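You operate a simulated robot arm through the tools that you are given. There is no shell and no other tool. Be economical: measure what you need, move in short steps, check, and stop when the job is done.

Carry out the task below with a simulated robot arm. There is one attempt and no reset: what you move stays moved.

TASK
Stack the syrup tin marked "SYRUP 10" from the white table on top of the syrup tin marked "SYRUP 6".
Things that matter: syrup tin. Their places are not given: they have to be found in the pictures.

It is judged by the outcome, as a careful person would: the job done as asked, and still so three seconds after it is handed in. It fails if anything else is knocked over, pushed out of place, dropped, spilled or broken.

THE ROBOT
A 7-joint arm with a two-finger parallel gripper, fixed in place. Base frame: the origin is at the foot of the arm, x ahead of it, y to its left, z up; the work surface is at about z = 0. Lengths are in mm, angles in rad, forces in N, time in s.
With the tool pointing down near the work surface it reaches from about 240 to 620 mm from the base axis. Its first joint turns from -1.152 to 1.152 rad. Payload 2.6 kg.
Tool frame: the origin (TCP) lies between the finger pads and is the grasp point; the fingertips stand 30 mm ahead of it; z points along the fingers, y is the line along which they close. The gripper opens to 94 mm. The fingers are 28 mm wide and 10 mm thick; the gripper's body (50 by 96 mm) begins 55 mm behind the TCP.
Orientation is told as [roll, pitch, yaw] about the base's x, y, z axes, in that order, counted from this pose: with the fingers straight down and closing along the base's y, the tool's x points along the base's -x, its y along +y and its z along -z.

THE INTERFACE
- The arm moves only by the tool drive_tool. Its argument "moves" is a list of rows, each a list of 4 numbers: the shift along the tool's x, y, z in units of 20 mm (1.0 is 20 mm), then the turn about the tool's z in units of 5 degrees (1.0 is 5 degrees). In form: [[tx, ty, tz, yaw], ...]. A call has 1 to 12 rows; each row shifts and turns the commanded pose from where the row before left it, along the tool's axes as they then stand. "gripper" is the gripper command, from -1 (shut) to 1 (fully open), values between in proportion, set as the call begins (left out, the last holds). A call with a number of a shift or a turn outside -1 to 1 is refused whole. A row lasts 0.2 s, in which the tool goes at most 50 mm and 0.15 rad; a call with a longer step from one row to the next is refused whole, and so is a gripper value outside its range. A pose out of reach is approached as far as the arm can. The call stops where the force on the tool passes 40 N (or 10 N more than at its start, if that is more) or the arm is blocked; 0.2 s more then pass. The fingers move at their own pace (about 72 mm/s each) and stop on an object; they squeeze with about 33 N. The grip force told is the motor's: it shows also when the fingers shut on nothing. Time passes only in rows, and 0.2 s behind the last, so rows that do not move let the fingers close. It gives the time, the measured TCP pose, the force on the tool (base axes), the opening and the grip force at its end, in the units of the frame above (readings bear some noise).
- Cameras (640 x 400 px; columns grow to the right, rows downward): "scene" is fixed at [44.5, 445.5, 555.1]; the picture's right is [-0.65, -0.76, 0.00], its down [-0.50, 0.42, -0.76] and it looks along [0.58, -0.49, -0.65] (base axes); focal length 314 px, centre (320, 200). "wrist" rides on the gripper at [-37, 0, -58] in the tool frame; the picture's right is [0.00, -1.00, 0.00], its down [0.97, 0.00, -0.24] and it looks along [0.24, 0.00, 0.97] (tool axes); focal length 218 px, centre (320, 200).
- grab_frame(camera): a new picture of that camera. No time passes.
- locate(camera, pixels): for up to 12 pixels [column, row] of the newest picture of that camera ("zoom" is the newest enlarged one), the place [x, y, z] in the base frame of the surface seen there, good to about 2 mm. No time passes.
- inspect(camera, box): a new picture of the part [left, top, right, bottom] of that camera's present view, enlarged. No time passes.
- hand_in(): hands the job in; it is judged then, once.

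Work in short steps. Measure before you move; look again where a grasp or a placing could have gone wrong, and mend it. You have 60 turns and 24 pictures in all, the two below and enlarged ones among them. Open the gripper and draw the arm clear of the work before you hand the job in, unless the task says otherwise; then end with one line.

The tools are called by a JSON object that holds its "fn" and its "kwargs". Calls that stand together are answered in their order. drive_tool: Moves the arm, as the interface text tells. Its arguments: {"type":"object","properties":{"moves":{"type":"array","items":{"type":"array","items":{"type":"number"}}},"gripper":{"type":"number"}},"required":["moves"]} The other tools are called the same way: grab_frame (camera) takes a picture; locate (camera, pixels) gives the place of the surface under pixels of a picture; inspect (camera, box) takes an enlarged picture of a part of a camera's view; hand_in () hands the job in.

At the start:

```text
time: 0.0
position: [394.2, -24.0, 294.0]
orientation: [0.001, 0.0, 0.002]
wrist_force: [0.2, 0.2, -0.3]
gripper_width: 93.8
gripper_force: 0.1
```

scene: 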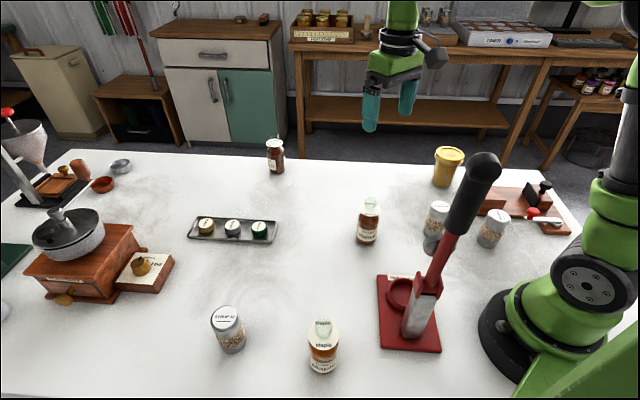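
wrist: 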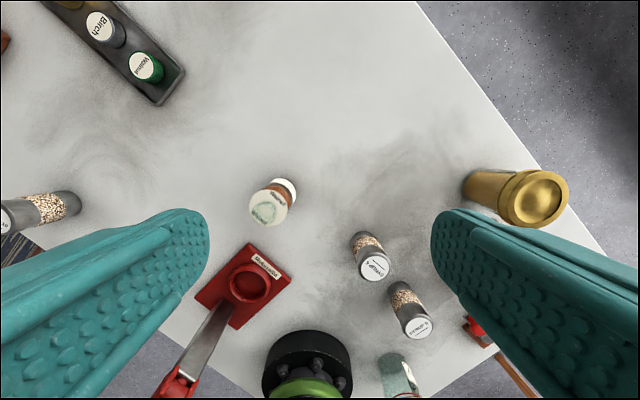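

The tins appear at scene (228,328), (437,220) and (492,228). I'll enlarge them to read the labels.

{"fn": "inspect", "kwargs": {"camera": "scene", "box": [400, 180, 528, 260]}}

{"fn": "inspect", "kwargs": {"camera": "wrist", "box": [330, 220, 458, 350]}}

{"fn": "inspect", "kwargs": {"camera": "scene", "box": [180, 290, 280, 360]}}

```text
5.00 times, centred on (464, 220) of scene
```

zoom: 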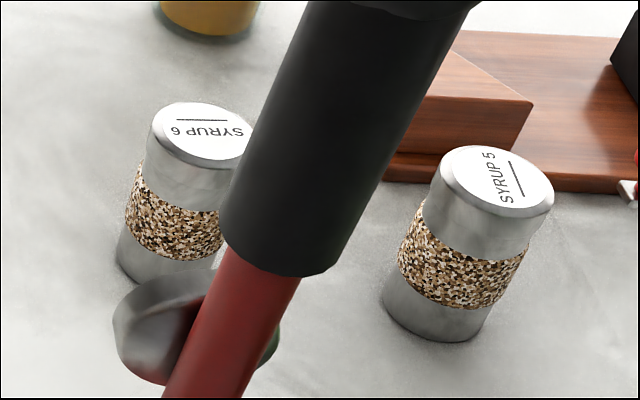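

```text
3.08 times, centred on (394, 285) of wrist
```

zoom: 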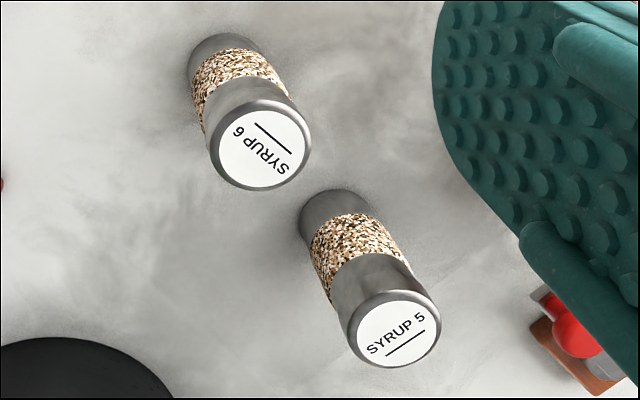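

```text
5.71 times, centred on (230, 325) of scene
```

zoom: 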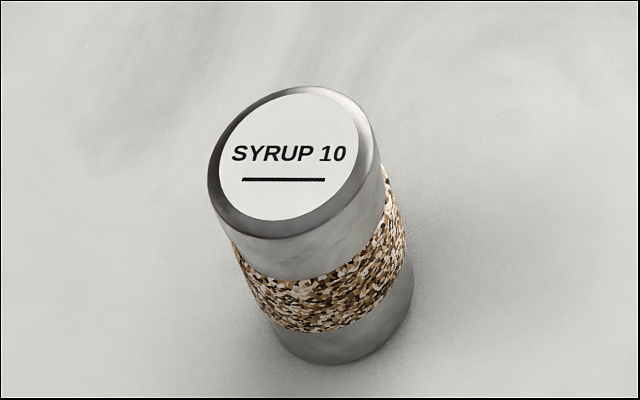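

SYRUP 10 is the near tin at (228,328), and SYRUP 6 is at (437,220). I'll locate both tops and the objects around them.

{"fn": "locate", "kwargs": {"camera": "zoom", "pixels": [[290, 158], [211, 185], [377, 150], [305, 90], [280, 232], [345, 363], [395, 200]]}}

{"fn": "locate", "kwargs": {"camera": "wrist", "pixels": [[375, 268], [361, 268], [389, 268], [375, 256], [375, 279], [418, 328], [270, 210]]}}

{"fn": "locate", "kwargs": {"camera": "scene", "pixels": [[485, 165], [440, 207], [460, 210], [322, 335], [369, 205], [448, 154], [200, 150], [492, 215], [435, 245], [432, 270]]}}

```text
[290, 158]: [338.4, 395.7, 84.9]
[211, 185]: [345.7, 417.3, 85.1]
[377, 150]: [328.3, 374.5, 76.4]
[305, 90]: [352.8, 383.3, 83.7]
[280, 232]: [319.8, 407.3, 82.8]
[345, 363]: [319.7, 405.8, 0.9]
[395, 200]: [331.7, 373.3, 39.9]
```

```text
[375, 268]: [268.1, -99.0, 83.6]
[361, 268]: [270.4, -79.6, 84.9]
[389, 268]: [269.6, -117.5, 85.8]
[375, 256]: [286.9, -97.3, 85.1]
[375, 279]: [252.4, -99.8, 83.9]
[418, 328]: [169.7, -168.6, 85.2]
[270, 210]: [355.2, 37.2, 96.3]
```

```text
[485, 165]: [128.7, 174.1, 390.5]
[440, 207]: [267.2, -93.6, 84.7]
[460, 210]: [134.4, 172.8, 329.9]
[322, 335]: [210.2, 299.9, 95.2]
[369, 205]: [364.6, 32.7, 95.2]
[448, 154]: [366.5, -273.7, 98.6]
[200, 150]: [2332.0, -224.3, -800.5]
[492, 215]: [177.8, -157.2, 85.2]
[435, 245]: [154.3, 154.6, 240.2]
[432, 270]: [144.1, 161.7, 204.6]
```

SYRUP 10 has its centre at about (338,395) and SYRUP 6 at about (269,-98). Both are 85 mm high and about 45 mm wide. The tall press lever is near (130,173), z about 400, so I'll move at height and watch it.

{"fn": "locate", "kwargs": {"camera": "scene", "pixels": [[487, 158], [470, 165], [498, 165], [425, 315], [480, 190], [495, 180]]}}

{"fn": "drive_tool", "kwargs": {"moves": [[0, 1, 0, 0], [0, 1, 0, 0], [0, 1, 0, 0], [0, 1, 0, 0], [0, 1, 0, 0], [0, 1, 0, 0], [0, 1, 0, 0], [0, 1, 0, 0], [0, 1, 0, 0], [0, 1, 0, 0], [0, 1, 0, 0]], "gripper": 1}}

```text
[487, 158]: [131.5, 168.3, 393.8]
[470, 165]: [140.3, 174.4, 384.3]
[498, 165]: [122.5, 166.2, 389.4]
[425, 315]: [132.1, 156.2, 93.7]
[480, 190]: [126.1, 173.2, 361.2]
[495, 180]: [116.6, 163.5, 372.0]
```

```text
time: 2.4
position: [395.6, 198.1, 293.5]
orientation: [0.0, 0.001, -0.001]
wrist_force: [0.3, 0.0, 1.0]
gripper_width: 94.2
gripper_force: 0.0
```

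The lever tops out at about z 395, which leaves room under the forearm. I'll carry on to above SYRUP 10.

{"fn": "drive_tool", "kwargs": {"moves": [[0, 1, 0, 0], [0, 1, 0, 0], [0, 1, 0, 0], [0, 1, 0, 0], [0.5, 1, 0, 0], [0.5, 1, 0, 0], [0.5, 1, 0, 0], [0.5, 1, 0, 0], [0.5, 1, 0, 0], [0.36, 0.85, 0, 0]]}}

{"fn": "grab_frame", "kwargs": {"camera": "scene"}}

{"fn": "grab_frame", "kwargs": {"camera": "wrist"}}

```text
time: 4.6
position: [335.4, 392.2, 295.4]
orientation: [0.001, 0.001, -0.001]
wrist_force: [0.2, -0.3, -0.1]
gripper_width: 93.9
gripper_force: 0.1
```

```text
18 pictures are left
```

scene: 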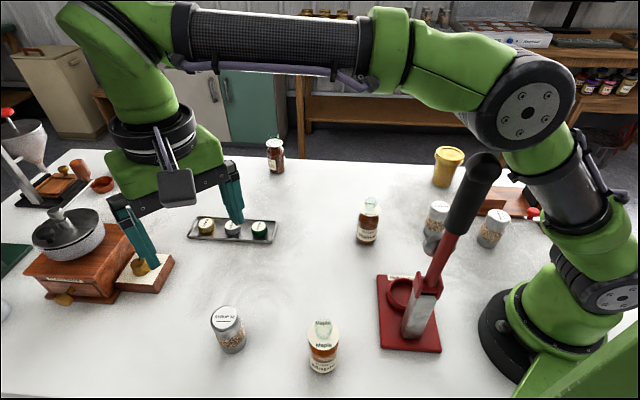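

```text
17 pictures are left
```

wrist: 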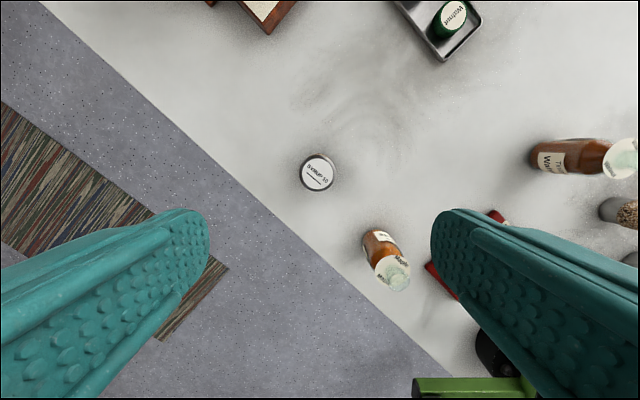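

The tin is at wrist (317,174), nearly centred between the fingers. I'll refine its position.

{"fn": "locate", "kwargs": {"camera": "wrist", "pixels": [[317, 173], [302, 173], [333, 173], [317, 156], [317, 188]]}}

{"fn": "drive_tool", "kwargs": {"moves": [[0, 0, 1, 0], [0, 0, 1, 0], [0, 0, 1, 0], [0, 0, 1, 0], [0, 0, 1, 0], [0, 0, 1, 0]]}}

{"fn": "grab_frame", "kwargs": {"camera": "scene"}}

{"fn": "grab_frame", "kwargs": {"camera": "wrist"}}

```text
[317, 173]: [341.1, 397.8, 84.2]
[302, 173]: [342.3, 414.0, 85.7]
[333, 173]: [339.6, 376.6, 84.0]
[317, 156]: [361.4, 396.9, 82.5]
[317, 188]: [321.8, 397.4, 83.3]
```

```text
time: 6.0
position: [337.3, 393.9, 174.8]
orientation: [0.001, 0.001, -0.001]
wrist_force: [0.3, -0.1, -0.4]
gripper_width: 94.1
gripper_force: 0.0
```

```text
16 pictures are left
```

scene: 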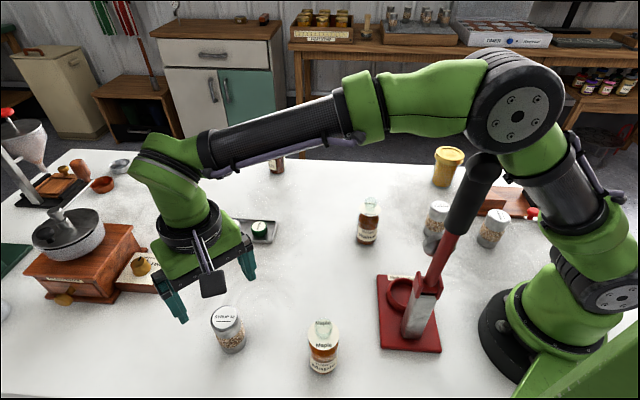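

```text
15 pictures are left
```

wrist: 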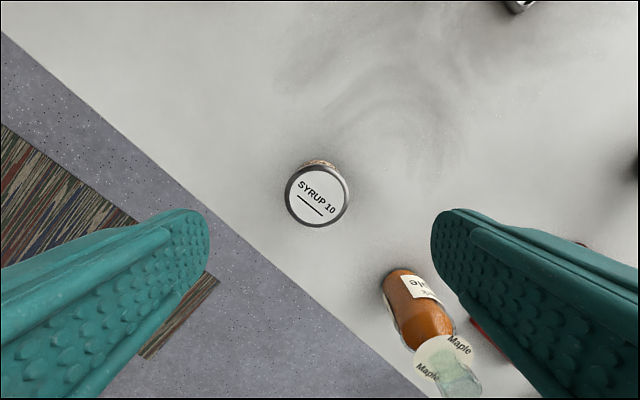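

The tin is still centred. Before going lower I'll measure the clearance between the arm and the lever.

{"fn": "locate", "kwargs": {"camera": "scene", "pixels": [[516, 115], [480, 130], [500, 145], [440, 130], [550, 165], [490, 155], [530, 150]]}}

{"fn": "locate", "kwargs": {"camera": "wrist", "pixels": [[316, 195], [287, 195], [347, 195], [316, 165], [316, 226]]}}

```text
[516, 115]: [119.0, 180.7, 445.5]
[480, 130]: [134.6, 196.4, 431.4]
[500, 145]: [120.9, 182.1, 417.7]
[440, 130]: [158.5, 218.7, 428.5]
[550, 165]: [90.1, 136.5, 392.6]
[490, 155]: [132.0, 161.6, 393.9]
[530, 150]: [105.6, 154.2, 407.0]
```

```text
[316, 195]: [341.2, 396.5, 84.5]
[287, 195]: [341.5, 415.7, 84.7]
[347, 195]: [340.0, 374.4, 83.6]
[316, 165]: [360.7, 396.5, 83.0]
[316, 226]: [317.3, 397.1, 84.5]
```

The elbow passes only about 24 mm above the lever top, so it's tight. I'll grasp high on the tin (TCP z about 80) and go down in small steps, checking the clearance each time.

{"fn": "drive_tool", "kwargs": {"moves": [[-0.13, 0.1, 0.5, 0], [0, 0, 0.5, 0], [0, 0, 0.5, 0], [0, 0, 0.5, 0]]}}

{"fn": "inspect", "kwargs": {"camera": "scene", "box": [400, 40, 592, 160]}}

```text
time: 7.0
position: [342.7, 398.0, 157.6]
orientation: [0.032, -0.031, -0.002]
wrist_force: [0.4, 0.1, 0.6]
gripper_width: 94.0
gripper_force: 0.0
```

```text
3.33 times, centred on (496, 100) of scene
```

zoom: 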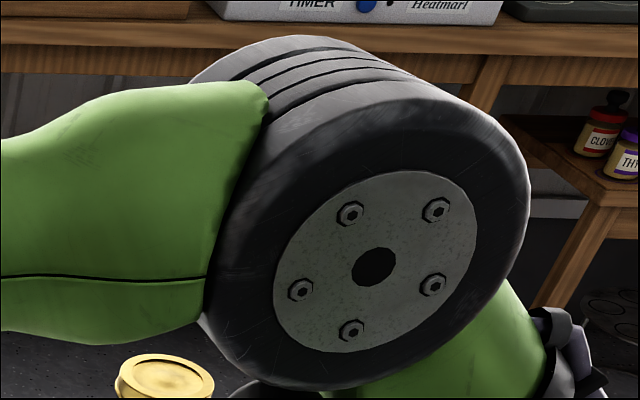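

z only reached 157 and the tool tilted 0.03 rad, so the arm is held up somewhere. I'll back up straight away and check the lever.

{"fn": "drive_tool", "kwargs": {"moves": [[0, 0, -0.5, 0], [0, 0, -0.5, 0], [0, 0, -0.5, 0], [0, 0, -0.5, 0], [0, 0, 0, 0]]}}

{"fn": "grab_frame", "kwargs": {"camera": "scene"}}

{"fn": "locate", "kwargs": {"camera": "scene", "pixels": [[487, 158], [470, 165], [498, 165], [425, 315], [480, 190], [500, 145], [517, 117]]}}

```text
time: 8.2
position: [342.8, 393.6, 175.4]
orientation: [0.004, -0.002, -0.005]
wrist_force: [0.0, 0.2, -0.2]
gripper_width: 94.0
gripper_force: 0.0
```

```text
13 pictures are left
```

scene: 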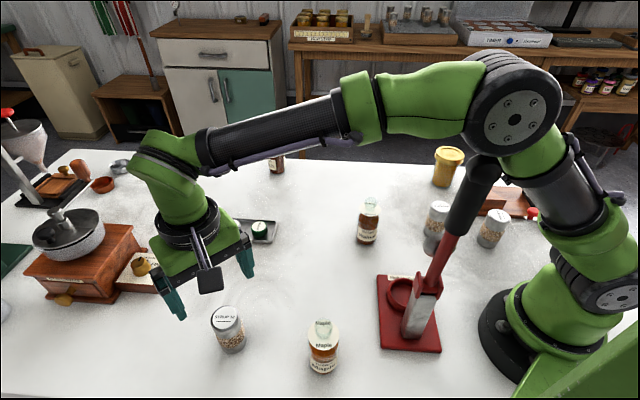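

```text
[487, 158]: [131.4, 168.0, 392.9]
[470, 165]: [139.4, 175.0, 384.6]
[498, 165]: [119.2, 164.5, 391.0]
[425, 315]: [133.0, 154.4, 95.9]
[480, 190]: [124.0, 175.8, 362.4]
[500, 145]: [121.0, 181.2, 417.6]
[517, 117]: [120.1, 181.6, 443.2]
```

The lever hasn't moved; the elbow rests on it before the gripper gets low enough. The elbow must pass the lever another way, so I'll raise the tool and see whether turning the tool swings it sideways.

{"fn": "drive_tool", "kwargs": {"moves": [[0, 0, -1, 0], [0, 0, -1, 0], [0, 0, -1, 0], [0, 0, -1, 0], [0, 0, -1, 0], [0, 0, -1, 0]]}}

{"fn": "drive_tool", "kwargs": {"moves": [[0, 0, 0, 1], [0, 0, 0, 1], [0, 0, 0, 1], [0, 0, 0, 1], [0, 0, 0, 1], [0, 0, 0, 1], [0, 0, 0, 1], [0, 0, 0, 1], [0, 0, 0, 1], [0, 0, 0, 1], [0, 0, 0, 1], [0, 0, 0, 1]]}}

{"fn": "grab_frame", "kwargs": {"camera": "scene"}}

```text
time: 9.6
position: [339.1, 395.4, 299.8]
orientation: [0.003, -0.004, 0.002]
wrist_force: [-0.2, 0.4, -1.1]
gripper_width: 93.8
gripper_force: 0.0
```

```text
time: 12.2
position: [339.5, 395.5, 300.1]
orientation: [0.011, 0.004, -1.05]
wrist_force: [-0.4, 0.2, 1.0]
gripper_width: 94.1
gripper_force: 0.1
```

```text
12 pictures are left
```

scene: 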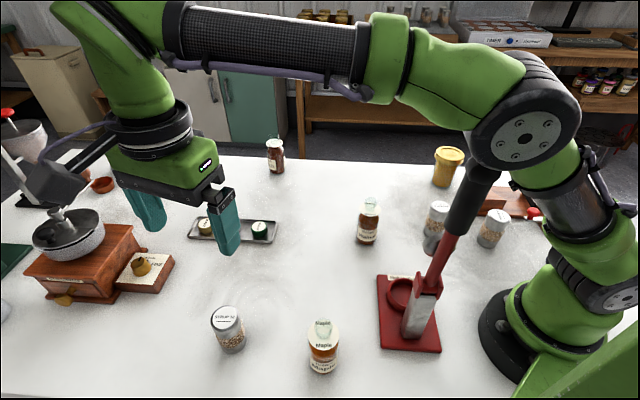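

Turning +60° swung the elbow toward the camera, so turning the other way should swing it away from the lever. I'll measure the change and turn back past zero.

{"fn": "locate", "kwargs": {"camera": "scene", "pixels": [[522, 138], [487, 165]]}}

{"fn": "drive_tool", "kwargs": {"moves": [[0, 0, 0, -1], [0, 0, 0, -1], [0, 0, 0, -1], [0, 0, 0, -1], [0, 0, 0, -1], [0, 0, 0, -1], [0, 0, 0, -1], [0, 0, 0, -1], [0, 0, 0, -1], [0, 0, 0, -1], [0, 0, 0, -1], [0, 0, 0, -1]]}}

{"fn": "drive_tool", "kwargs": {"moves": [[0, 0, 0, -1], [0, 0, 0, -1], [0, 0, 0, -1], [0, 0, 0, -1], [0, 0, 0, -1], [0, 0, 0, -1], [0, 0, 0, -1], [0, 0, 0, -1], [0, 0, 0, -1], [0, 0, 0, -1], [0, 0, 0, -1], [0, 0, 0, -1]]}}

{"fn": "grab_frame", "kwargs": {"camera": "scene"}}

```text
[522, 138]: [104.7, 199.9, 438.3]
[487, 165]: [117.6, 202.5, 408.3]
```

```text
time: 14.8
position: [339.8, 393.9, 300.3]
orientation: [0.007, -0.006, 0.001]
wrist_force: [-0.1, -0.9, 0.1]
gripper_width: 94.1
gripper_force: 0.0
```

```text
time: 17.4
position: [339.7, 394.7, 301.1]
orientation: [-0.003, -0.011, 1.049]
wrist_force: [-0.2, -1.2, 0.1]
gripper_width: 94.1
gripper_force: 0.1
```

```text
11 pictures are left
```

scene: 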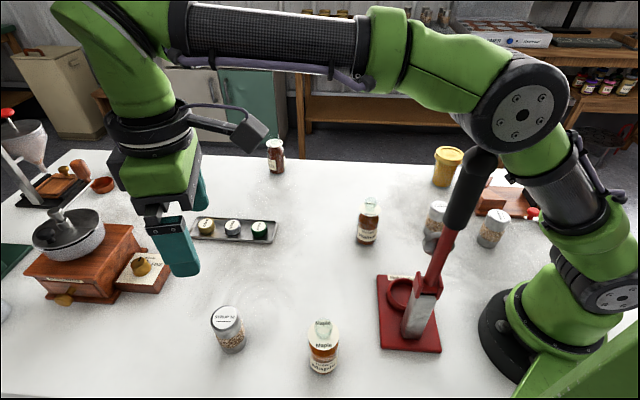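

{"fn": "locate", "kwargs": {"camera": "scene", "pixels": [[521, 117], [487, 158], [476, 148], [500, 145], [540, 100], [440, 100], [555, 175]]}}

{"fn": "inspect", "kwargs": {"camera": "scene", "box": [400, 90, 592, 210]}}

```text
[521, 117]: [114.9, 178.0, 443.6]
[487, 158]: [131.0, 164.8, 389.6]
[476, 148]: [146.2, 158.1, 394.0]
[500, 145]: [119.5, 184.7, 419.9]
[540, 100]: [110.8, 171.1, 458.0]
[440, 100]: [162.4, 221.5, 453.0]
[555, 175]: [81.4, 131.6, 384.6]
```

```text
3.33 times, centred on (496, 150) of scene
```

zoom: 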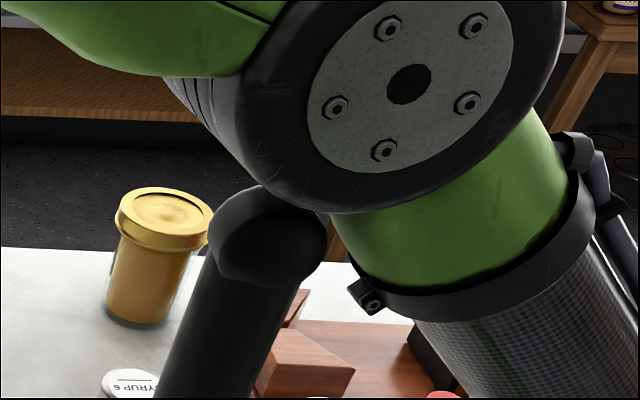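

The elbow sits directly over the lever top (lever z 394, elbow rim about 415). I'll raise further so it's free, then keep turning the same way to swing it over.

{"fn": "drive_tool", "kwargs": {"moves": [[0, 0, -1, 0], [0, 0, -1, 0], [0, 0, 0, -1], [0, 0, 0, -1], [0, 0, 0, -1], [0, 0, 0, -1], [0, 0, 0, -1], [0, 0, 0, -1], [0, 0, 0, -1], [0, 0, 0, -1], [0, 0, 0, -1], [0, 0, 0, -1]]}}

{"fn": "drive_tool", "kwargs": {"moves": [[0, 0, 0, -1], [0, 0, 0, -1], [0, 0, 0, -1], [0, 0, 0, -1], [0, 0, 0, -1], [0, 0, 0, -1], [0, 0, 0, -1], [0, 0, 0, -1], [0, 0, 0, -1], [0, 0, 0, -1]]}}

{"fn": "grab_frame", "kwargs": {"camera": "scene"}}

```text
time: 20.0
position: [332.1, 388.1, 369.4]
orientation: [-0.058, -0.032, 1.923]
wrist_force: [0.3, -1.0, 0.0]
gripper_width: 94.3
gripper_force: 0.0
```

```text
time: 22.2
position: [333.6, 386.7, 374.3]
orientation: [-0.07, 0.032, 2.795]
wrist_force: [0.8, -0.4, 0.0]
gripper_width: 94.0
gripper_force: 0.1
```

```text
9 pictures are left
```

scene: 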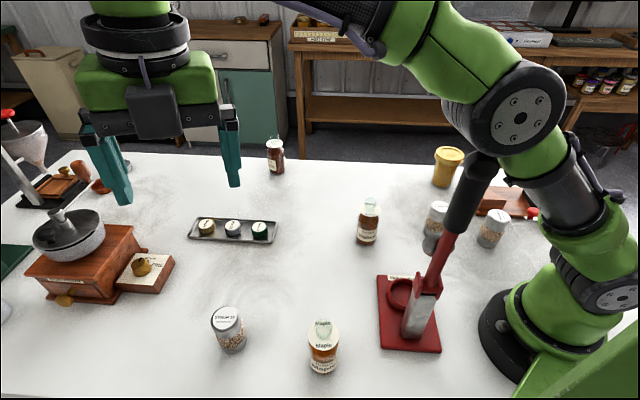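

The tool is 35 mm high and tilted, so the elbow is pressing on the lever. I'll unwind the turn to release it, then move off to a free azimuth where I can shape the elbow safely.

{"fn": "drive_tool", "kwargs": {"moves": [[0, 0, 0, 1], [0, 0, 0, 1], [0, 0, 0, 1], [0, 0, 0, 1], [0, 0, 0, 1], [0, 0, 0, 1], [0, 0, 0, 1], [0, 0, 0, 1], [0, 0, 0, 1], [0, 0, 0, 1], [0, 0, 0, 1], [0, 0, 0, 1]]}}

{"fn": "drive_tool", "kwargs": {"moves": [[0, 0, 0, 1], [0, 0, 0, 1], [0, 0, 0, 1], [0, 0, 0, 1], [0, 0, 0, 1], [0, 0, 0, 1], [0, 0, 0, 1], [0, 0, 0, 1], [0, 0, 0, 1], [0, 0, 0, 1], [0, 0, 0, 1], [0, 0, 0, 1]]}}

{"fn": "drive_tool", "kwargs": {"moves": [[0, 0, 0, 1], [0, 0, 0, 1], [0, 0, 0, 1], [0, 0, 0, 1], [0, 0, 0, 1], [0, 0, 0, 1], [0, 0, 0, 1], [0, 0, 0, 1], [0, 0, 0, 1], [0, 0, 0, 1]]}}

{"fn": "locate", "kwargs": {"camera": "scene", "pixels": [[487, 158], [470, 165], [498, 165], [425, 315], [480, 190], [521, 117], [500, 145]]}}

```text
time: 24.8
position: [335.2, 386.5, 370.9]
orientation: [-0.051, -0.043, 1.741]
wrist_force: [-0.1, 1.0, 0.4]
gripper_width: 94.1
gripper_force: 0.0
```

```text
time: 27.4
position: [334.9, 385.7, 368.6]
orientation: [0.013, -0.065, 0.692]
wrist_force: [-0.2, -0.5, 0.6]
gripper_width: 93.9
gripper_force: 0.0
```

```text
time: 29.6
position: [336.4, 385.6, 376.2]
orientation: [0.068, -0.034, -0.179]
wrist_force: [1.1, 0.2, -0.4]
gripper_width: 94.1
gripper_force: 0.2
```

```text
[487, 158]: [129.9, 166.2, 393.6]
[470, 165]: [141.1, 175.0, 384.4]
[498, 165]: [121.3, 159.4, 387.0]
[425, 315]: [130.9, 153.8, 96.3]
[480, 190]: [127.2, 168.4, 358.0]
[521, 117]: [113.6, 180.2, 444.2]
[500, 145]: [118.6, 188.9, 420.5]
```

The lever is still in place. Going back to z 300 eases the pressing, and then I'll retreat along the way I came.

{"fn": "drive_tool", "kwargs": {"moves": [[0, 0, 0.5, -1], [0, 0, 0.5, -1], [0, 0, 0.5, 0], [0, 0, 0.5, 0], [0, 0, 0, 0]]}}

{"fn": "drive_tool", "kwargs": {"moves": [[-0.5, -1, 0, 0], [-0.5, -1, 0, 0], [-0.5, -1, 0, 0], [-0.5, -1, 0, 0], [-0.5, -1, 0, 0], [-0.5, -1, 0, 0], [-0.5, -1, 0, 0], [-0.5, -1, 0, 0], [0, -1, 0, 0], [0, -1, 0, 0]]}}

{"fn": "grab_frame", "kwargs": {"camera": "scene"}}

```text
time: 30.8
position: [338.0, 396.3, 296.4]
orientation: [0.003, -0.001, 0.005]
wrist_force: [-1.3, 0.1, -0.7]
gripper_width: 94.1
gripper_force: 0.0
```

```text
time: 33.0
position: [418.5, 196.4, 294.1]
orientation: [-0.001, 0.0, 0.001]
wrist_force: [0.1, 0.2, -0.3]
gripper_width: 94.0
gripper_force: 0.0
```

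```text
8 pictures are left
```

scene: 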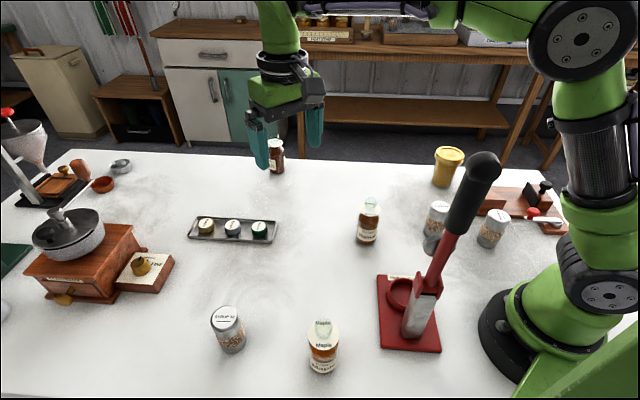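

The arm is free again. Here I'll measure the elbow, then turn the tool by -120° to see how far the elbow swings unobstructed.

{"fn": "locate", "kwargs": {"camera": "scene", "pixels": [[583, 40], [583, 78], [535, 55], [600, 110], [607, 295]]}}

{"fn": "drive_tool", "kwargs": {"moves": [[0, 0, 0, -1], [0, 0, 0, -1], [0, 0, 0, -1], [0, 0, 0, -1], [0, 0, 0, -1], [0, 0, 0, -1], [0, 0, 0, -1], [0, 0, 0, -1], [0, 0, 0, -1], [0, 0, 0, -1], [0, 0, 0, -1], [0, 0, 0, -1]]}}

{"fn": "drive_tool", "kwargs": {"moves": [[0, 0, 0, -1], [0, 0, 0, -1], [0, 0, 0, -1], [0, 0, 0, -1], [0, 0, 0, -1], [0, 0, 0, -1], [0, 0, 0, -1], [0, 0, 0, -1], [0, 0, 0, -1], [0, 0, 0, -1], [0, 0, 0, -1], [0, 0, 0, -1]]}}

{"fn": "grab_frame", "kwargs": {"camera": "scene"}}

```text
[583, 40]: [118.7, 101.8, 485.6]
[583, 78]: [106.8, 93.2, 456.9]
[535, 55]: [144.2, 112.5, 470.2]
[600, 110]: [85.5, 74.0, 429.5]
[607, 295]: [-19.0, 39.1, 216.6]
```

```text
time: 35.6
position: [421.6, 196.0, 294.8]
orientation: [0.0, -0.002, 1.048]
wrist_force: [0.4, 0.4, 0.1]
gripper_width: 93.9
gripper_force: 0.0
```

```text
time: 38.2
position: [419.8, 194.6, 293.8]
orientation: [0.002, 0.0, 2.096]
wrist_force: [0.3, 0.3, 0.2]
gripper_width: 93.8
gripper_force: 0.2
```

```text
7 pictures are left
```

scene: 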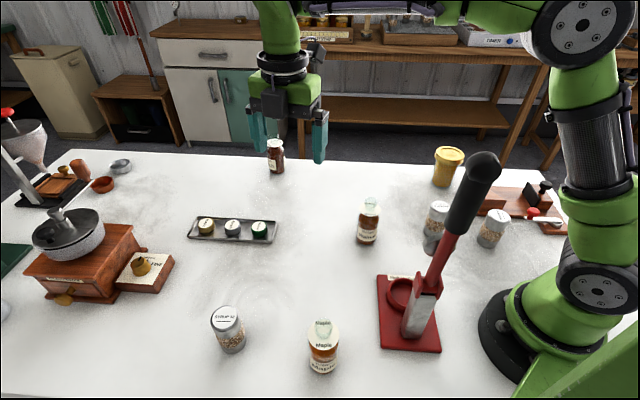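

{"fn": "locate", "kwargs": {"camera": "scene", "pixels": [[579, 27], [600, 287]]}}

{"fn": "drive_tool", "kwargs": {"moves": [[0, 0, 0, -1], [0, 0, 0, -1], [0, 0, 0, -1], [0, 0, 0, -1], [0, 0, 0, -1], [0, 0, 0, -1], [0, 0, 0, -1], [0, 0, 0, -1], [0, 0, 0, -1], [0, 0, 0, -1], [0, 0, 0, -1], [0, 0, 0, -1]]}}

```text
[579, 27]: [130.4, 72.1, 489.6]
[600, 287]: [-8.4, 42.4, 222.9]
```

```text
time: 40.8
position: [420.7, 195.5, 293.3]
orientation: [0.0, 0.0, 3.141]
wrist_force: [0.0, -0.5, -0.2]
gripper_width: 94.0
gripper_force: 0.1
```

Turning -120° swung the elbow 32 mm away, which is the direction I need. I'll turn further and measure again.

{"fn": "drive_tool", "kwargs": {"moves": [[0, 0, 0, -1], [0, 0, 0, -1], [0, 0, 0, -1], [0, 0, 0, -1], [0, 0, 0, -1], [0, 0, 0, -1], [0, 0, 0, -1], [0, 0, 0, -1], [0, 0, 0, -1], [0, 0, 0, -1], [0, 0, 0, -1], [0, 0, 0, -1]]}}

{"fn": "grab_frame", "kwargs": {"camera": "scene"}}

```text
time: 43.4
position: [420.3, 196.2, 295.2]
orientation: [0.0, -0.001, -3.098]
wrist_force: [0.0, 0.0, -0.3]
gripper_width: 93.7
gripper_force: 0.0
out of reach, approached as far as the arm can: row 2, 3, 4, 5, 6, 7, 8, 9, 10, 11, 12
```

```text
6 pictures are left
```

scene: 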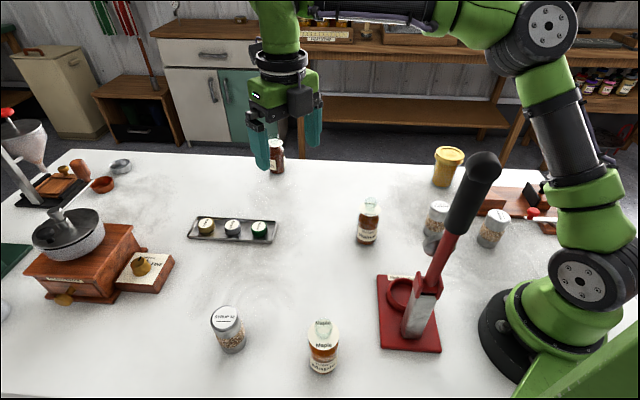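

The turn stopped at its limit of about 182°, and the elbow has now swung well over, with its disc at (547,25). I'll measure it.

{"fn": "locate", "kwargs": {"camera": "scene", "pixels": [[547, 25], [580, 281], [515, 60], [560, 100]]}}

{"fn": "drive_tool", "kwargs": {"moves": [[0, 0, 0, 0.2]]}}

```text
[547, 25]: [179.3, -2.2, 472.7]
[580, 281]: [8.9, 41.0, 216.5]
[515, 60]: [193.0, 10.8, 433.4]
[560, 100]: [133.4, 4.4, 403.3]
```

```text
time: 43.8
position: [420.1, 194.1, 294.9]
orientation: [0.001, 0.0, -3.118]
wrist_force: [0.5, 0.4, -0.5]
gripper_width: 94.1
gripper_force: 0.1
```

The elbow is now about 110 mm to the far side of the tool's plane, more than the roughly 50 mm needed to clear the lever. I'll move to above SYRUP 10 in this shape and check with a picture.

{"fn": "drive_tool", "kwargs": {"moves": [[-0.4, -1, 0, 0], [-0.4, -1, 0, 0], [-0.4, -1, 0, 0], [-0.4, -1, 0, 0], [-0.4, -1, 0, 0], [-0.4, -1, 0, 0], [-0.4, -1, 0, 0], [-0.4, -1, 0, 0], [-0.4, -1, 0, 0], [-0.15, -1, 0, 0], [0, -0.15, 0, 0]]}}

{"fn": "grab_frame", "kwargs": {"camera": "scene"}}

```text
time: 46.2
position: [340.3, 395.1, 295.4]
orientation: [0.0, 0.0, -3.117]
wrist_force: [0.8, 0.4, 0.3]
gripper_width: 94.2
gripper_force: 0.0
```

```text
5 pictures are left
```

scene: 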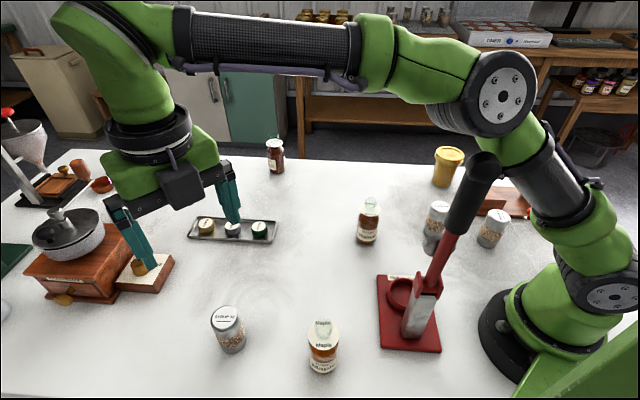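

{"fn": "locate", "kwargs": {"camera": "scene", "pixels": [[502, 95], [500, 132], [470, 100], [530, 140], [550, 180], [487, 158], [400, 80], [440, 95]]}}

```text
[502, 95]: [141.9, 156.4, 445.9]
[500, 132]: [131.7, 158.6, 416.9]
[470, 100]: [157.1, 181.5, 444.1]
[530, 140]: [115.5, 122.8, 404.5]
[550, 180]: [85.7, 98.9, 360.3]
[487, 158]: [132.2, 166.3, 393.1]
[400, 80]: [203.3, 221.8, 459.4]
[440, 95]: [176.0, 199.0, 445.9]
```

The elbow's near face is still almost in line with the lever, about 5–10 mm overlap. I'll turn further toward the limit here to swing it more.

{"fn": "drive_tool", "kwargs": {"moves": [[0, 0, 0, -1], [0, 0, 0, -1], [0, 0, 0, -1], [0, 0, 0, -1], [0, 0, 0, -1], [0, 0, 0, -1], [0, 0, 0, -1], [0, 0, 0, -1], [0, 0, 0, -1], [0, 0, 0, -1]]}}

{"fn": "grab_frame", "kwargs": {"camera": "scene"}}

```text
time: 48.4
position: [339.7, 395.8, 295.9]
orientation: [-0.002, 0.002, -2.9]
wrist_force: [0.3, -0.6, -0.2]
gripper_width: 94.1
gripper_force: 0.1
out of reach, approached as far as the arm can: row 4, 5, 6, 7, 8, 9, 10
```

```text
4 pictures are left
```

scene: 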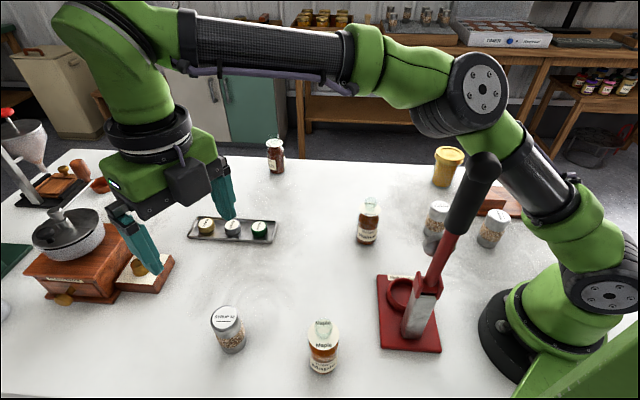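

{"fn": "locate", "kwargs": {"camera": "scene", "pixels": [[482, 88], [480, 125], [450, 120], [515, 135], [545, 180], [470, 135], [400, 80]]}}

```text
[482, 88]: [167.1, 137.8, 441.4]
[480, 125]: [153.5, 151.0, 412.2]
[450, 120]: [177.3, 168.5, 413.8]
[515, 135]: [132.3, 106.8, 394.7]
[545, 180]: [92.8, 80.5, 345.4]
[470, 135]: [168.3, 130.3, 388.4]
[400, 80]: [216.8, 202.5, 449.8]
```

The disc rim has cleared the lever by about 10 mm, and the lever leans away lower down. I'll go down in small steps, watching the pose readings for any sign of contact.

{"fn": "drive_tool", "kwargs": {"moves": [[0, 0, 1, 0], [0, 0, 1, 0], [0, 0, 1, 0], [0, 0, 1, 0], [0, 0, 1, 0]]}}

{"fn": "drive_tool", "kwargs": {"moves": [[0, 0, 0, -1], [0, 0, 0, -1], [0, 0, 0, -1], [0, 0, 0, -1]]}}

{"fn": "drive_tool", "kwargs": {"moves": [[0, 0, 0.5, 0], [0, 0, 0.5, 0], [0, 0, 0.5, 0]]}}

```text
time: 49.6
position: [342.4, 395.2, 195.9]
orientation: [-0.003, 0.004, -2.899]
wrist_force: [-0.3, 0.4, 0.4]
gripper_width: 94.1
gripper_force: 0.0
```

```text
time: 50.6
position: [341.0, 395.5, 195.0]
orientation: [-0.001, 0.002, -2.551]
wrist_force: [0.3, -0.7, 0.0]
gripper_width: 94.1
gripper_force: 0.0
```

```text
time: 51.4
position: [339.8, 397.1, 165.0]
orientation: [-0.002, 0.003, -2.55]
wrist_force: [0.0, -0.5, 0.2]
gripper_width: 94.1
gripper_force: 0.0
```

No deviation so far, and the tool turned another 20°. I'll continue down.

{"fn": "drive_tool", "kwargs": {"moves": [[0, 0, 0.5, 0], [0, 0, 0.5, 0]]}}

{"fn": "drive_tool", "kwargs": {"moves": [[0, 0, 0.5, 0], [0, 0, 0.5, 0]]}}

```text
time: 52.0
position: [339.5, 397.3, 144.8]
orientation: [-0.002, 0.001, -2.55]
wrist_force: [0.7, 0.2, 0.4]
gripper_width: 94.1
gripper_force: 0.0
```

```text
time: 52.6
position: [340.4, 396.0, 126.4]
orientation: [-0.002, 0.002, -2.552]
wrist_force: [-0.2, 0.0, -0.6]
gripper_width: 94.1
gripper_force: 0.1
```

Past the old blocking height and still on target at (340,396). I'll go on to the grasp height.

{"fn": "drive_tool", "kwargs": {"moves": [[0, 0, 0.5, 0], [0, 0, 0.5, 0]]}}

{"fn": "drive_tool", "kwargs": {"moves": [[0, 0, 0.5, 0], [0, 0, 0.5, 0], [0, 0, 0.3, 0]]}}

{"fn": "grab_frame", "kwargs": {"camera": "scene"}}

```text
time: 53.2
position: [340.1, 397.4, 104.6]
orientation: [-0.002, 0.001, -2.549]
wrist_force: [-0.2, 0.3, -0.1]
gripper_width: 93.9
gripper_force: 0.1
```

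```text
time: 54.0
position: [340.8, 396.0, 78.0]
orientation: [-0.003, 0.002, -2.55]
wrist_force: [0.0, 0.3, -0.5]
gripper_width: 94.0
gripper_force: 0.1
```

```text
3 pictures are left
```

scene: 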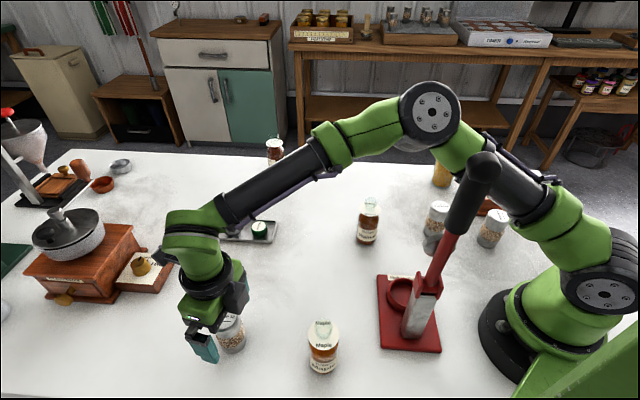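

The elbow is clear of the lever and the fingers straddle the tin. I'll go 8 mm lower, then close.

{"fn": "drive_tool", "kwargs": {"moves": [[0, 0, 0.4, 0]]}}

{"fn": "drive_tool", "kwargs": {"moves": [[0, 0, 0, 0], [0, 0, 0, 0], [0, 0, 0, 0], [0, 0, 0, 0]], "gripper": -1}}

{"fn": "drive_tool", "kwargs": {"moves": [[0, 0, -0.5, 0], [0, 0, -0.5, 0], [0, 0, -0.5, 0], [0, 0, -0.5, 0]]}}

```text
time: 54.4
position: [340.9, 396.8, 71.9]
orientation: [-0.002, 0.004, -2.551]
wrist_force: [-0.1, -0.7, 1.4]
gripper_width: 93.7
gripper_force: 0.0
```

```text
time: 55.4
position: [339.3, 396.4, 71.8]
orientation: [-0.001, 0.002, -2.55]
wrist_force: [0.5, 0.9, 0.0]
gripper_width: 45.3
gripper_force: 32.9
```

```text
time: 56.4
position: [339.4, 395.9, 111.9]
orientation: [-0.001, 0.0, -2.55]
wrist_force: [-0.3, 0.2, -2.4]
gripper_width: 45.3
gripper_force: 32.9
```

The tin is held (45.3 mm wide, grip 33 N). I'll lift to z about 195, then swing away from the lever while unwinding the tool turn.

{"fn": "drive_tool", "kwargs": {"moves": [[0, 0, -1, 0], [0, 0, -1, 0], [0, 0, -1, 0], [0, 0, -1, 0], [0, 0, -0.2, 0]]}}

{"fn": "drive_tool", "kwargs": {"moves": [[-0.122, 0.943, 0, 1], [-0.039, 0.95, 0, 1], [0.043, 0.95, 0, 1], [0.126, 0.943, 0, 1], [0.207, 0.928, 0, 1], [0.288, 0.906, 0, 1], [0.365, 0.878, 0, 1], [0.44, 0.843, 0, 1], [0.512, 0.801, 0, 1], [0.58, 0.754, 0, 1], [0.643, 0.7, 0, 1], [0.702, 0.642, 0, 1]]}}

```text
time: 57.6
position: [338.9, 396.3, 196.9]
orientation: [-0.002, 0.003, -2.551]
wrist_force: [-0.3, 0.1, -1.5]
gripper_width: 45.4
gripper_force: 33.3
```

```text
time: 60.2
position: [441.4, 192.5, 194.2]
orientation: [-0.003, -0.002, 2.684]
wrist_force: [-0.2, 0.5, -1.9]
gripper_width: 45.2
gripper_force: 32.7
```

On track. I'll raise a little and unwind the tool to yaw 0.

{"fn": "drive_tool", "kwargs": {"moves": [[0, 0, -1, 1], [0, 0, -1, 1], [0, 0, 0, 1], [0, 0, 0, 1], [0, 0, 0, 1], [0, 0, 0, 1], [0, 0, 0, 1], [0, 0, 0, 1], [0, 0, 0, 1], [0, 0, 0, 1], [0, 0, 0, 1], [0, 0, 0, 1]]}}

{"fn": "drive_tool", "kwargs": {"moves": [[0, 0, 0, 1], [0, 0, 0, 1], [0, 0, 0, 1], [0, 0, 0, 1], [0, 0, 0, 1], [0, 0, 0, 1], [0, 0, 0, 1], [0, 0, 0, 1], [0, 0, 0, 1], [0, 0, 0, 1], [0, 0, 0, 1], [0, 0, 0, 1]]}}

{"fn": "drive_tool", "kwargs": {"moves": [[0, 0, 0, 1], [0, 0, 0, 1], [0, 0, 0, 1], [0, 0, 0, 1], [0, 0, 0, 1], [0, 0, 0, 1], [0, 0, 0, 0.76]]}}

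```text
time: 62.8
position: [441.3, 192.4, 235.1]
orientation: [-0.002, -0.004, 1.637]
wrist_force: [0.4, -0.5, -0.7]
gripper_width: 45.2
gripper_force: 32.7
```

```text
time: 65.4
position: [441.3, 192.3, 234.5]
orientation: [0.001, -0.002, 0.59]
wrist_force: [0.1, -0.8, -2.0]
gripper_width: 45.1
gripper_force: 33.4
```

```text
time: 67.0
position: [441.9, 192.2, 234.4]
orientation: [0.004, 0.001, 0.001]
wrist_force: [0.0, -0.2, -1.8]
gripper_width: 45.2
gripper_force: 32.7
```

I'll carry the tin to above SYRUP 6 at (269,-98.5), with its underside at about z 163.

{"fn": "drive_tool", "kwargs": {"moves": [[0.573, -0.97, 0, 0], [0.573, -0.97, 0, 0], [0.573, -0.97, 0, 0], [0.573, -0.97, 0, 0], [0.573, -0.97, 0, 0], [0.573, -0.97, 0, 0], [0.573, -0.97, 0, 0], [0.573, -0.97, 0, 0]]}}

{"fn": "drive_tool", "kwargs": {"moves": [[0.573, -0.97, 0, 0], [0.573, -0.97, 0, 0], [0.573, -0.97, 0, 0], [0.573, -0.97, 0, 0], [0.573, -0.97, 0, 0], [0.573, -0.97, 0, 0], [0.573, -0.96, 0, 0]]}}

{"fn": "locate", "kwargs": {"camera": "scene", "pixels": [[431, 206], [438, 201.5], [437, 211.5], [438, 207], [444, 203], [432, 209]]}}

```text
time: 68.8
position: [349.1, 37.3, 234.2]
orientation: [0.004, -0.001, 0.001]
wrist_force: [-0.3, 1.0, -1.7]
gripper_width: 45.4
gripper_force: 32.8
```

```text
time: 70.4
position: [269.9, -99.1, 236.1]
orientation: [0.001, 0.0, 0.001]
wrist_force: [0.2, 1.0, -1.8]
gripper_width: 45.2
gripper_force: 33.4
```

```text
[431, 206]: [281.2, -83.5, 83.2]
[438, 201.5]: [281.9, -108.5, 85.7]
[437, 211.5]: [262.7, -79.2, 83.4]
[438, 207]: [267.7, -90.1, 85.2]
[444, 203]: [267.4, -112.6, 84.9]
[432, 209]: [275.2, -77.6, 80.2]
```

SYRUP 6's centre is confirmed at about (268.5,-98). I'll lower to about 10 mm above contact and look.

{"fn": "drive_tool", "kwargs": {"moves": [[0.05, 0.04, 1, 0], [0, 0, 1, 0], [0, 0, 0.8, 0], [0, 0, 0.5, 0], [0, 0, 0, 0]]}}

{"fn": "inspect", "kwargs": {"camera": "scene", "box": [380, 130, 508, 260]}}

```text
time: 71.6
position: [269.8, -99.3, 168.8]
orientation: [0.005, -0.001, 0.001]
wrist_force: [0.3, 0.0, -1.4]
gripper_width: 45.0
gripper_force: 33.2
```

```text
3.08 times, centred on (444, 195) of scene
```

zoom: 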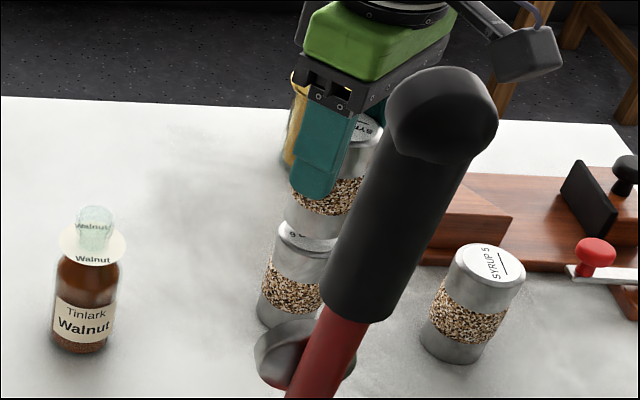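

The upper tin is lined up over SYRUP 6. I'll lower gently onto it and watch the force.

{"fn": "drive_tool", "kwargs": {"moves": [[0.05, 0.05, 0.2, 0], [0, 0, 0.15, 0], [0, 0, 0.1, 0], [0, 0, 0, 0]]}}

{"fn": "drive_tool", "kwargs": {"moves": [[0, 0, 0.07, 0], [0, 0, 0, 0]]}}

```text
time: 72.6
position: [268.4, -96.5, 160.4]
orientation: [0.001, 0.001, 0.002]
wrist_force: [-0.6, -0.1, -2.6]
gripper_width: 45.1
gripper_force: 32.7
```

```text
time: 73.2
position: [268.5, -96.8, 158.2]
orientation: [0.003, -0.001, 0.002]
wrist_force: [-0.2, -0.7, -1.6]
gripper_width: 45.0
gripper_force: 32.8
```

{"fn": "drive_tool", "kwargs": {"moves": [[0, -0.03, 0.05, 0], [0, 0, 0, 0]]}}

{"fn": "drive_tool", "kwargs": {"moves": [[0, 0, 0.05, 0], [0, 0, 0, 0]]}}

```text
time: 73.8
position: [268.3, -97.1, 156.2]
orientation: [0.003, -0.001, 0.002]
wrist_force: [0.5, -0.1, -2.6]
gripper_width: 45.2
gripper_force: 32.5
```

```text
time: 74.4
position: [267.8, -97.6, 156.0]
orientation: [0.002, -0.001, 0.002]
wrist_force: [-2.8, -1.6, 13.2]
gripper_width: 45.4
gripper_force: 33.3
```

Contact: upward force is 13 N at z 156. I'll open the fingers with the arm still, then rise straight up.

{"fn": "drive_tool", "kwargs": {"moves": [[0, 0, -0.03, 0], [0, 0, 0, 0]]}}

{"fn": "drive_tool", "kwargs": {"moves": [[0, 0, 0, 0], [0, 0, 0, 0], [0, 0, 0, 0]], "gripper": 0.7}}

{"fn": "drive_tool", "kwargs": {"moves": [[0, 0, -0.5, 0], [0, 0, -0.5, 0], [0, 0, -1, 0], [0, 0, -1, 0], [0, 0, -1, 0], [0, 0, -1, 0], [0, 0, -1, 0]]}}

{"fn": "drive_tool", "kwargs": {"moves": [[-1, 0.3, 0, 0], [-1, 0.3, 0, 0], [-1, 0.3, 0, 0], [-1, 0.3, 0, 0], [-1, 0.3, 0, 0]]}}

{"fn": "grab_frame", "kwargs": {"camera": "scene"}}

```text
time: 75.0
position: [268.2, -96.0, 156.9]
orientation: [0.002, 0.0, 0.001]
wrist_force: [0.2, -0.4, 1.3]
gripper_width: 45.2
gripper_force: 33.1
```

```text
time: 75.8
position: [268.0, -96.5, 156.8]
orientation: [0.002, -0.002, 0.002]
wrist_force: [0.3, 0.0, 0.1]
gripper_width: 80.0
gripper_force: 0.0
```

```text
time: 77.4
position: [269.1, -96.7, 276.1]
orientation: [0.0, -0.002, 0.001]
wrist_force: [0.4, 0.5, -0.3]
gripper_width: 79.9
gripper_force: 0.0
```

```text
time: 78.6
position: [368.7, -67.6, 274.9]
orientation: [0.002, -0.001, 0.001]
wrist_force: [-0.7, -0.6, 0.0]
gripper_width: 79.8
gripper_force: 0.0
```

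```text
1 pictures are left
```

scene: 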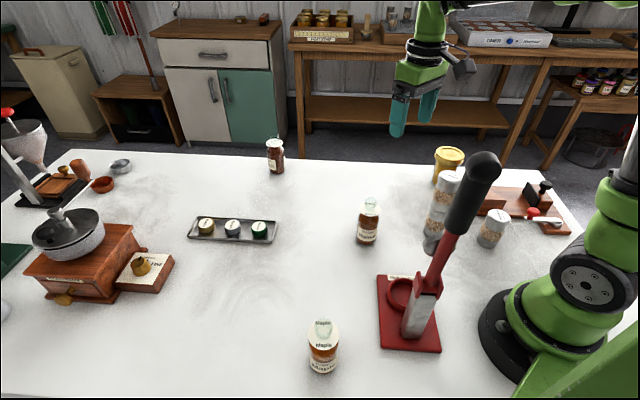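

The stack stands upright at (445,200), everything else is where it was at the start, and the arm is clear with the gripper open. I'm handing it in.

{"fn": "hand_in", "kwargs": {}}

```text
The job is handed in.
```

The SYRUP 10 tin is standing on top of the SYRUP 6 tin. The arm's elbow pressed on the press lever several times before I found a way past it, but the lever measured as unmoved and nothing else was shifted.
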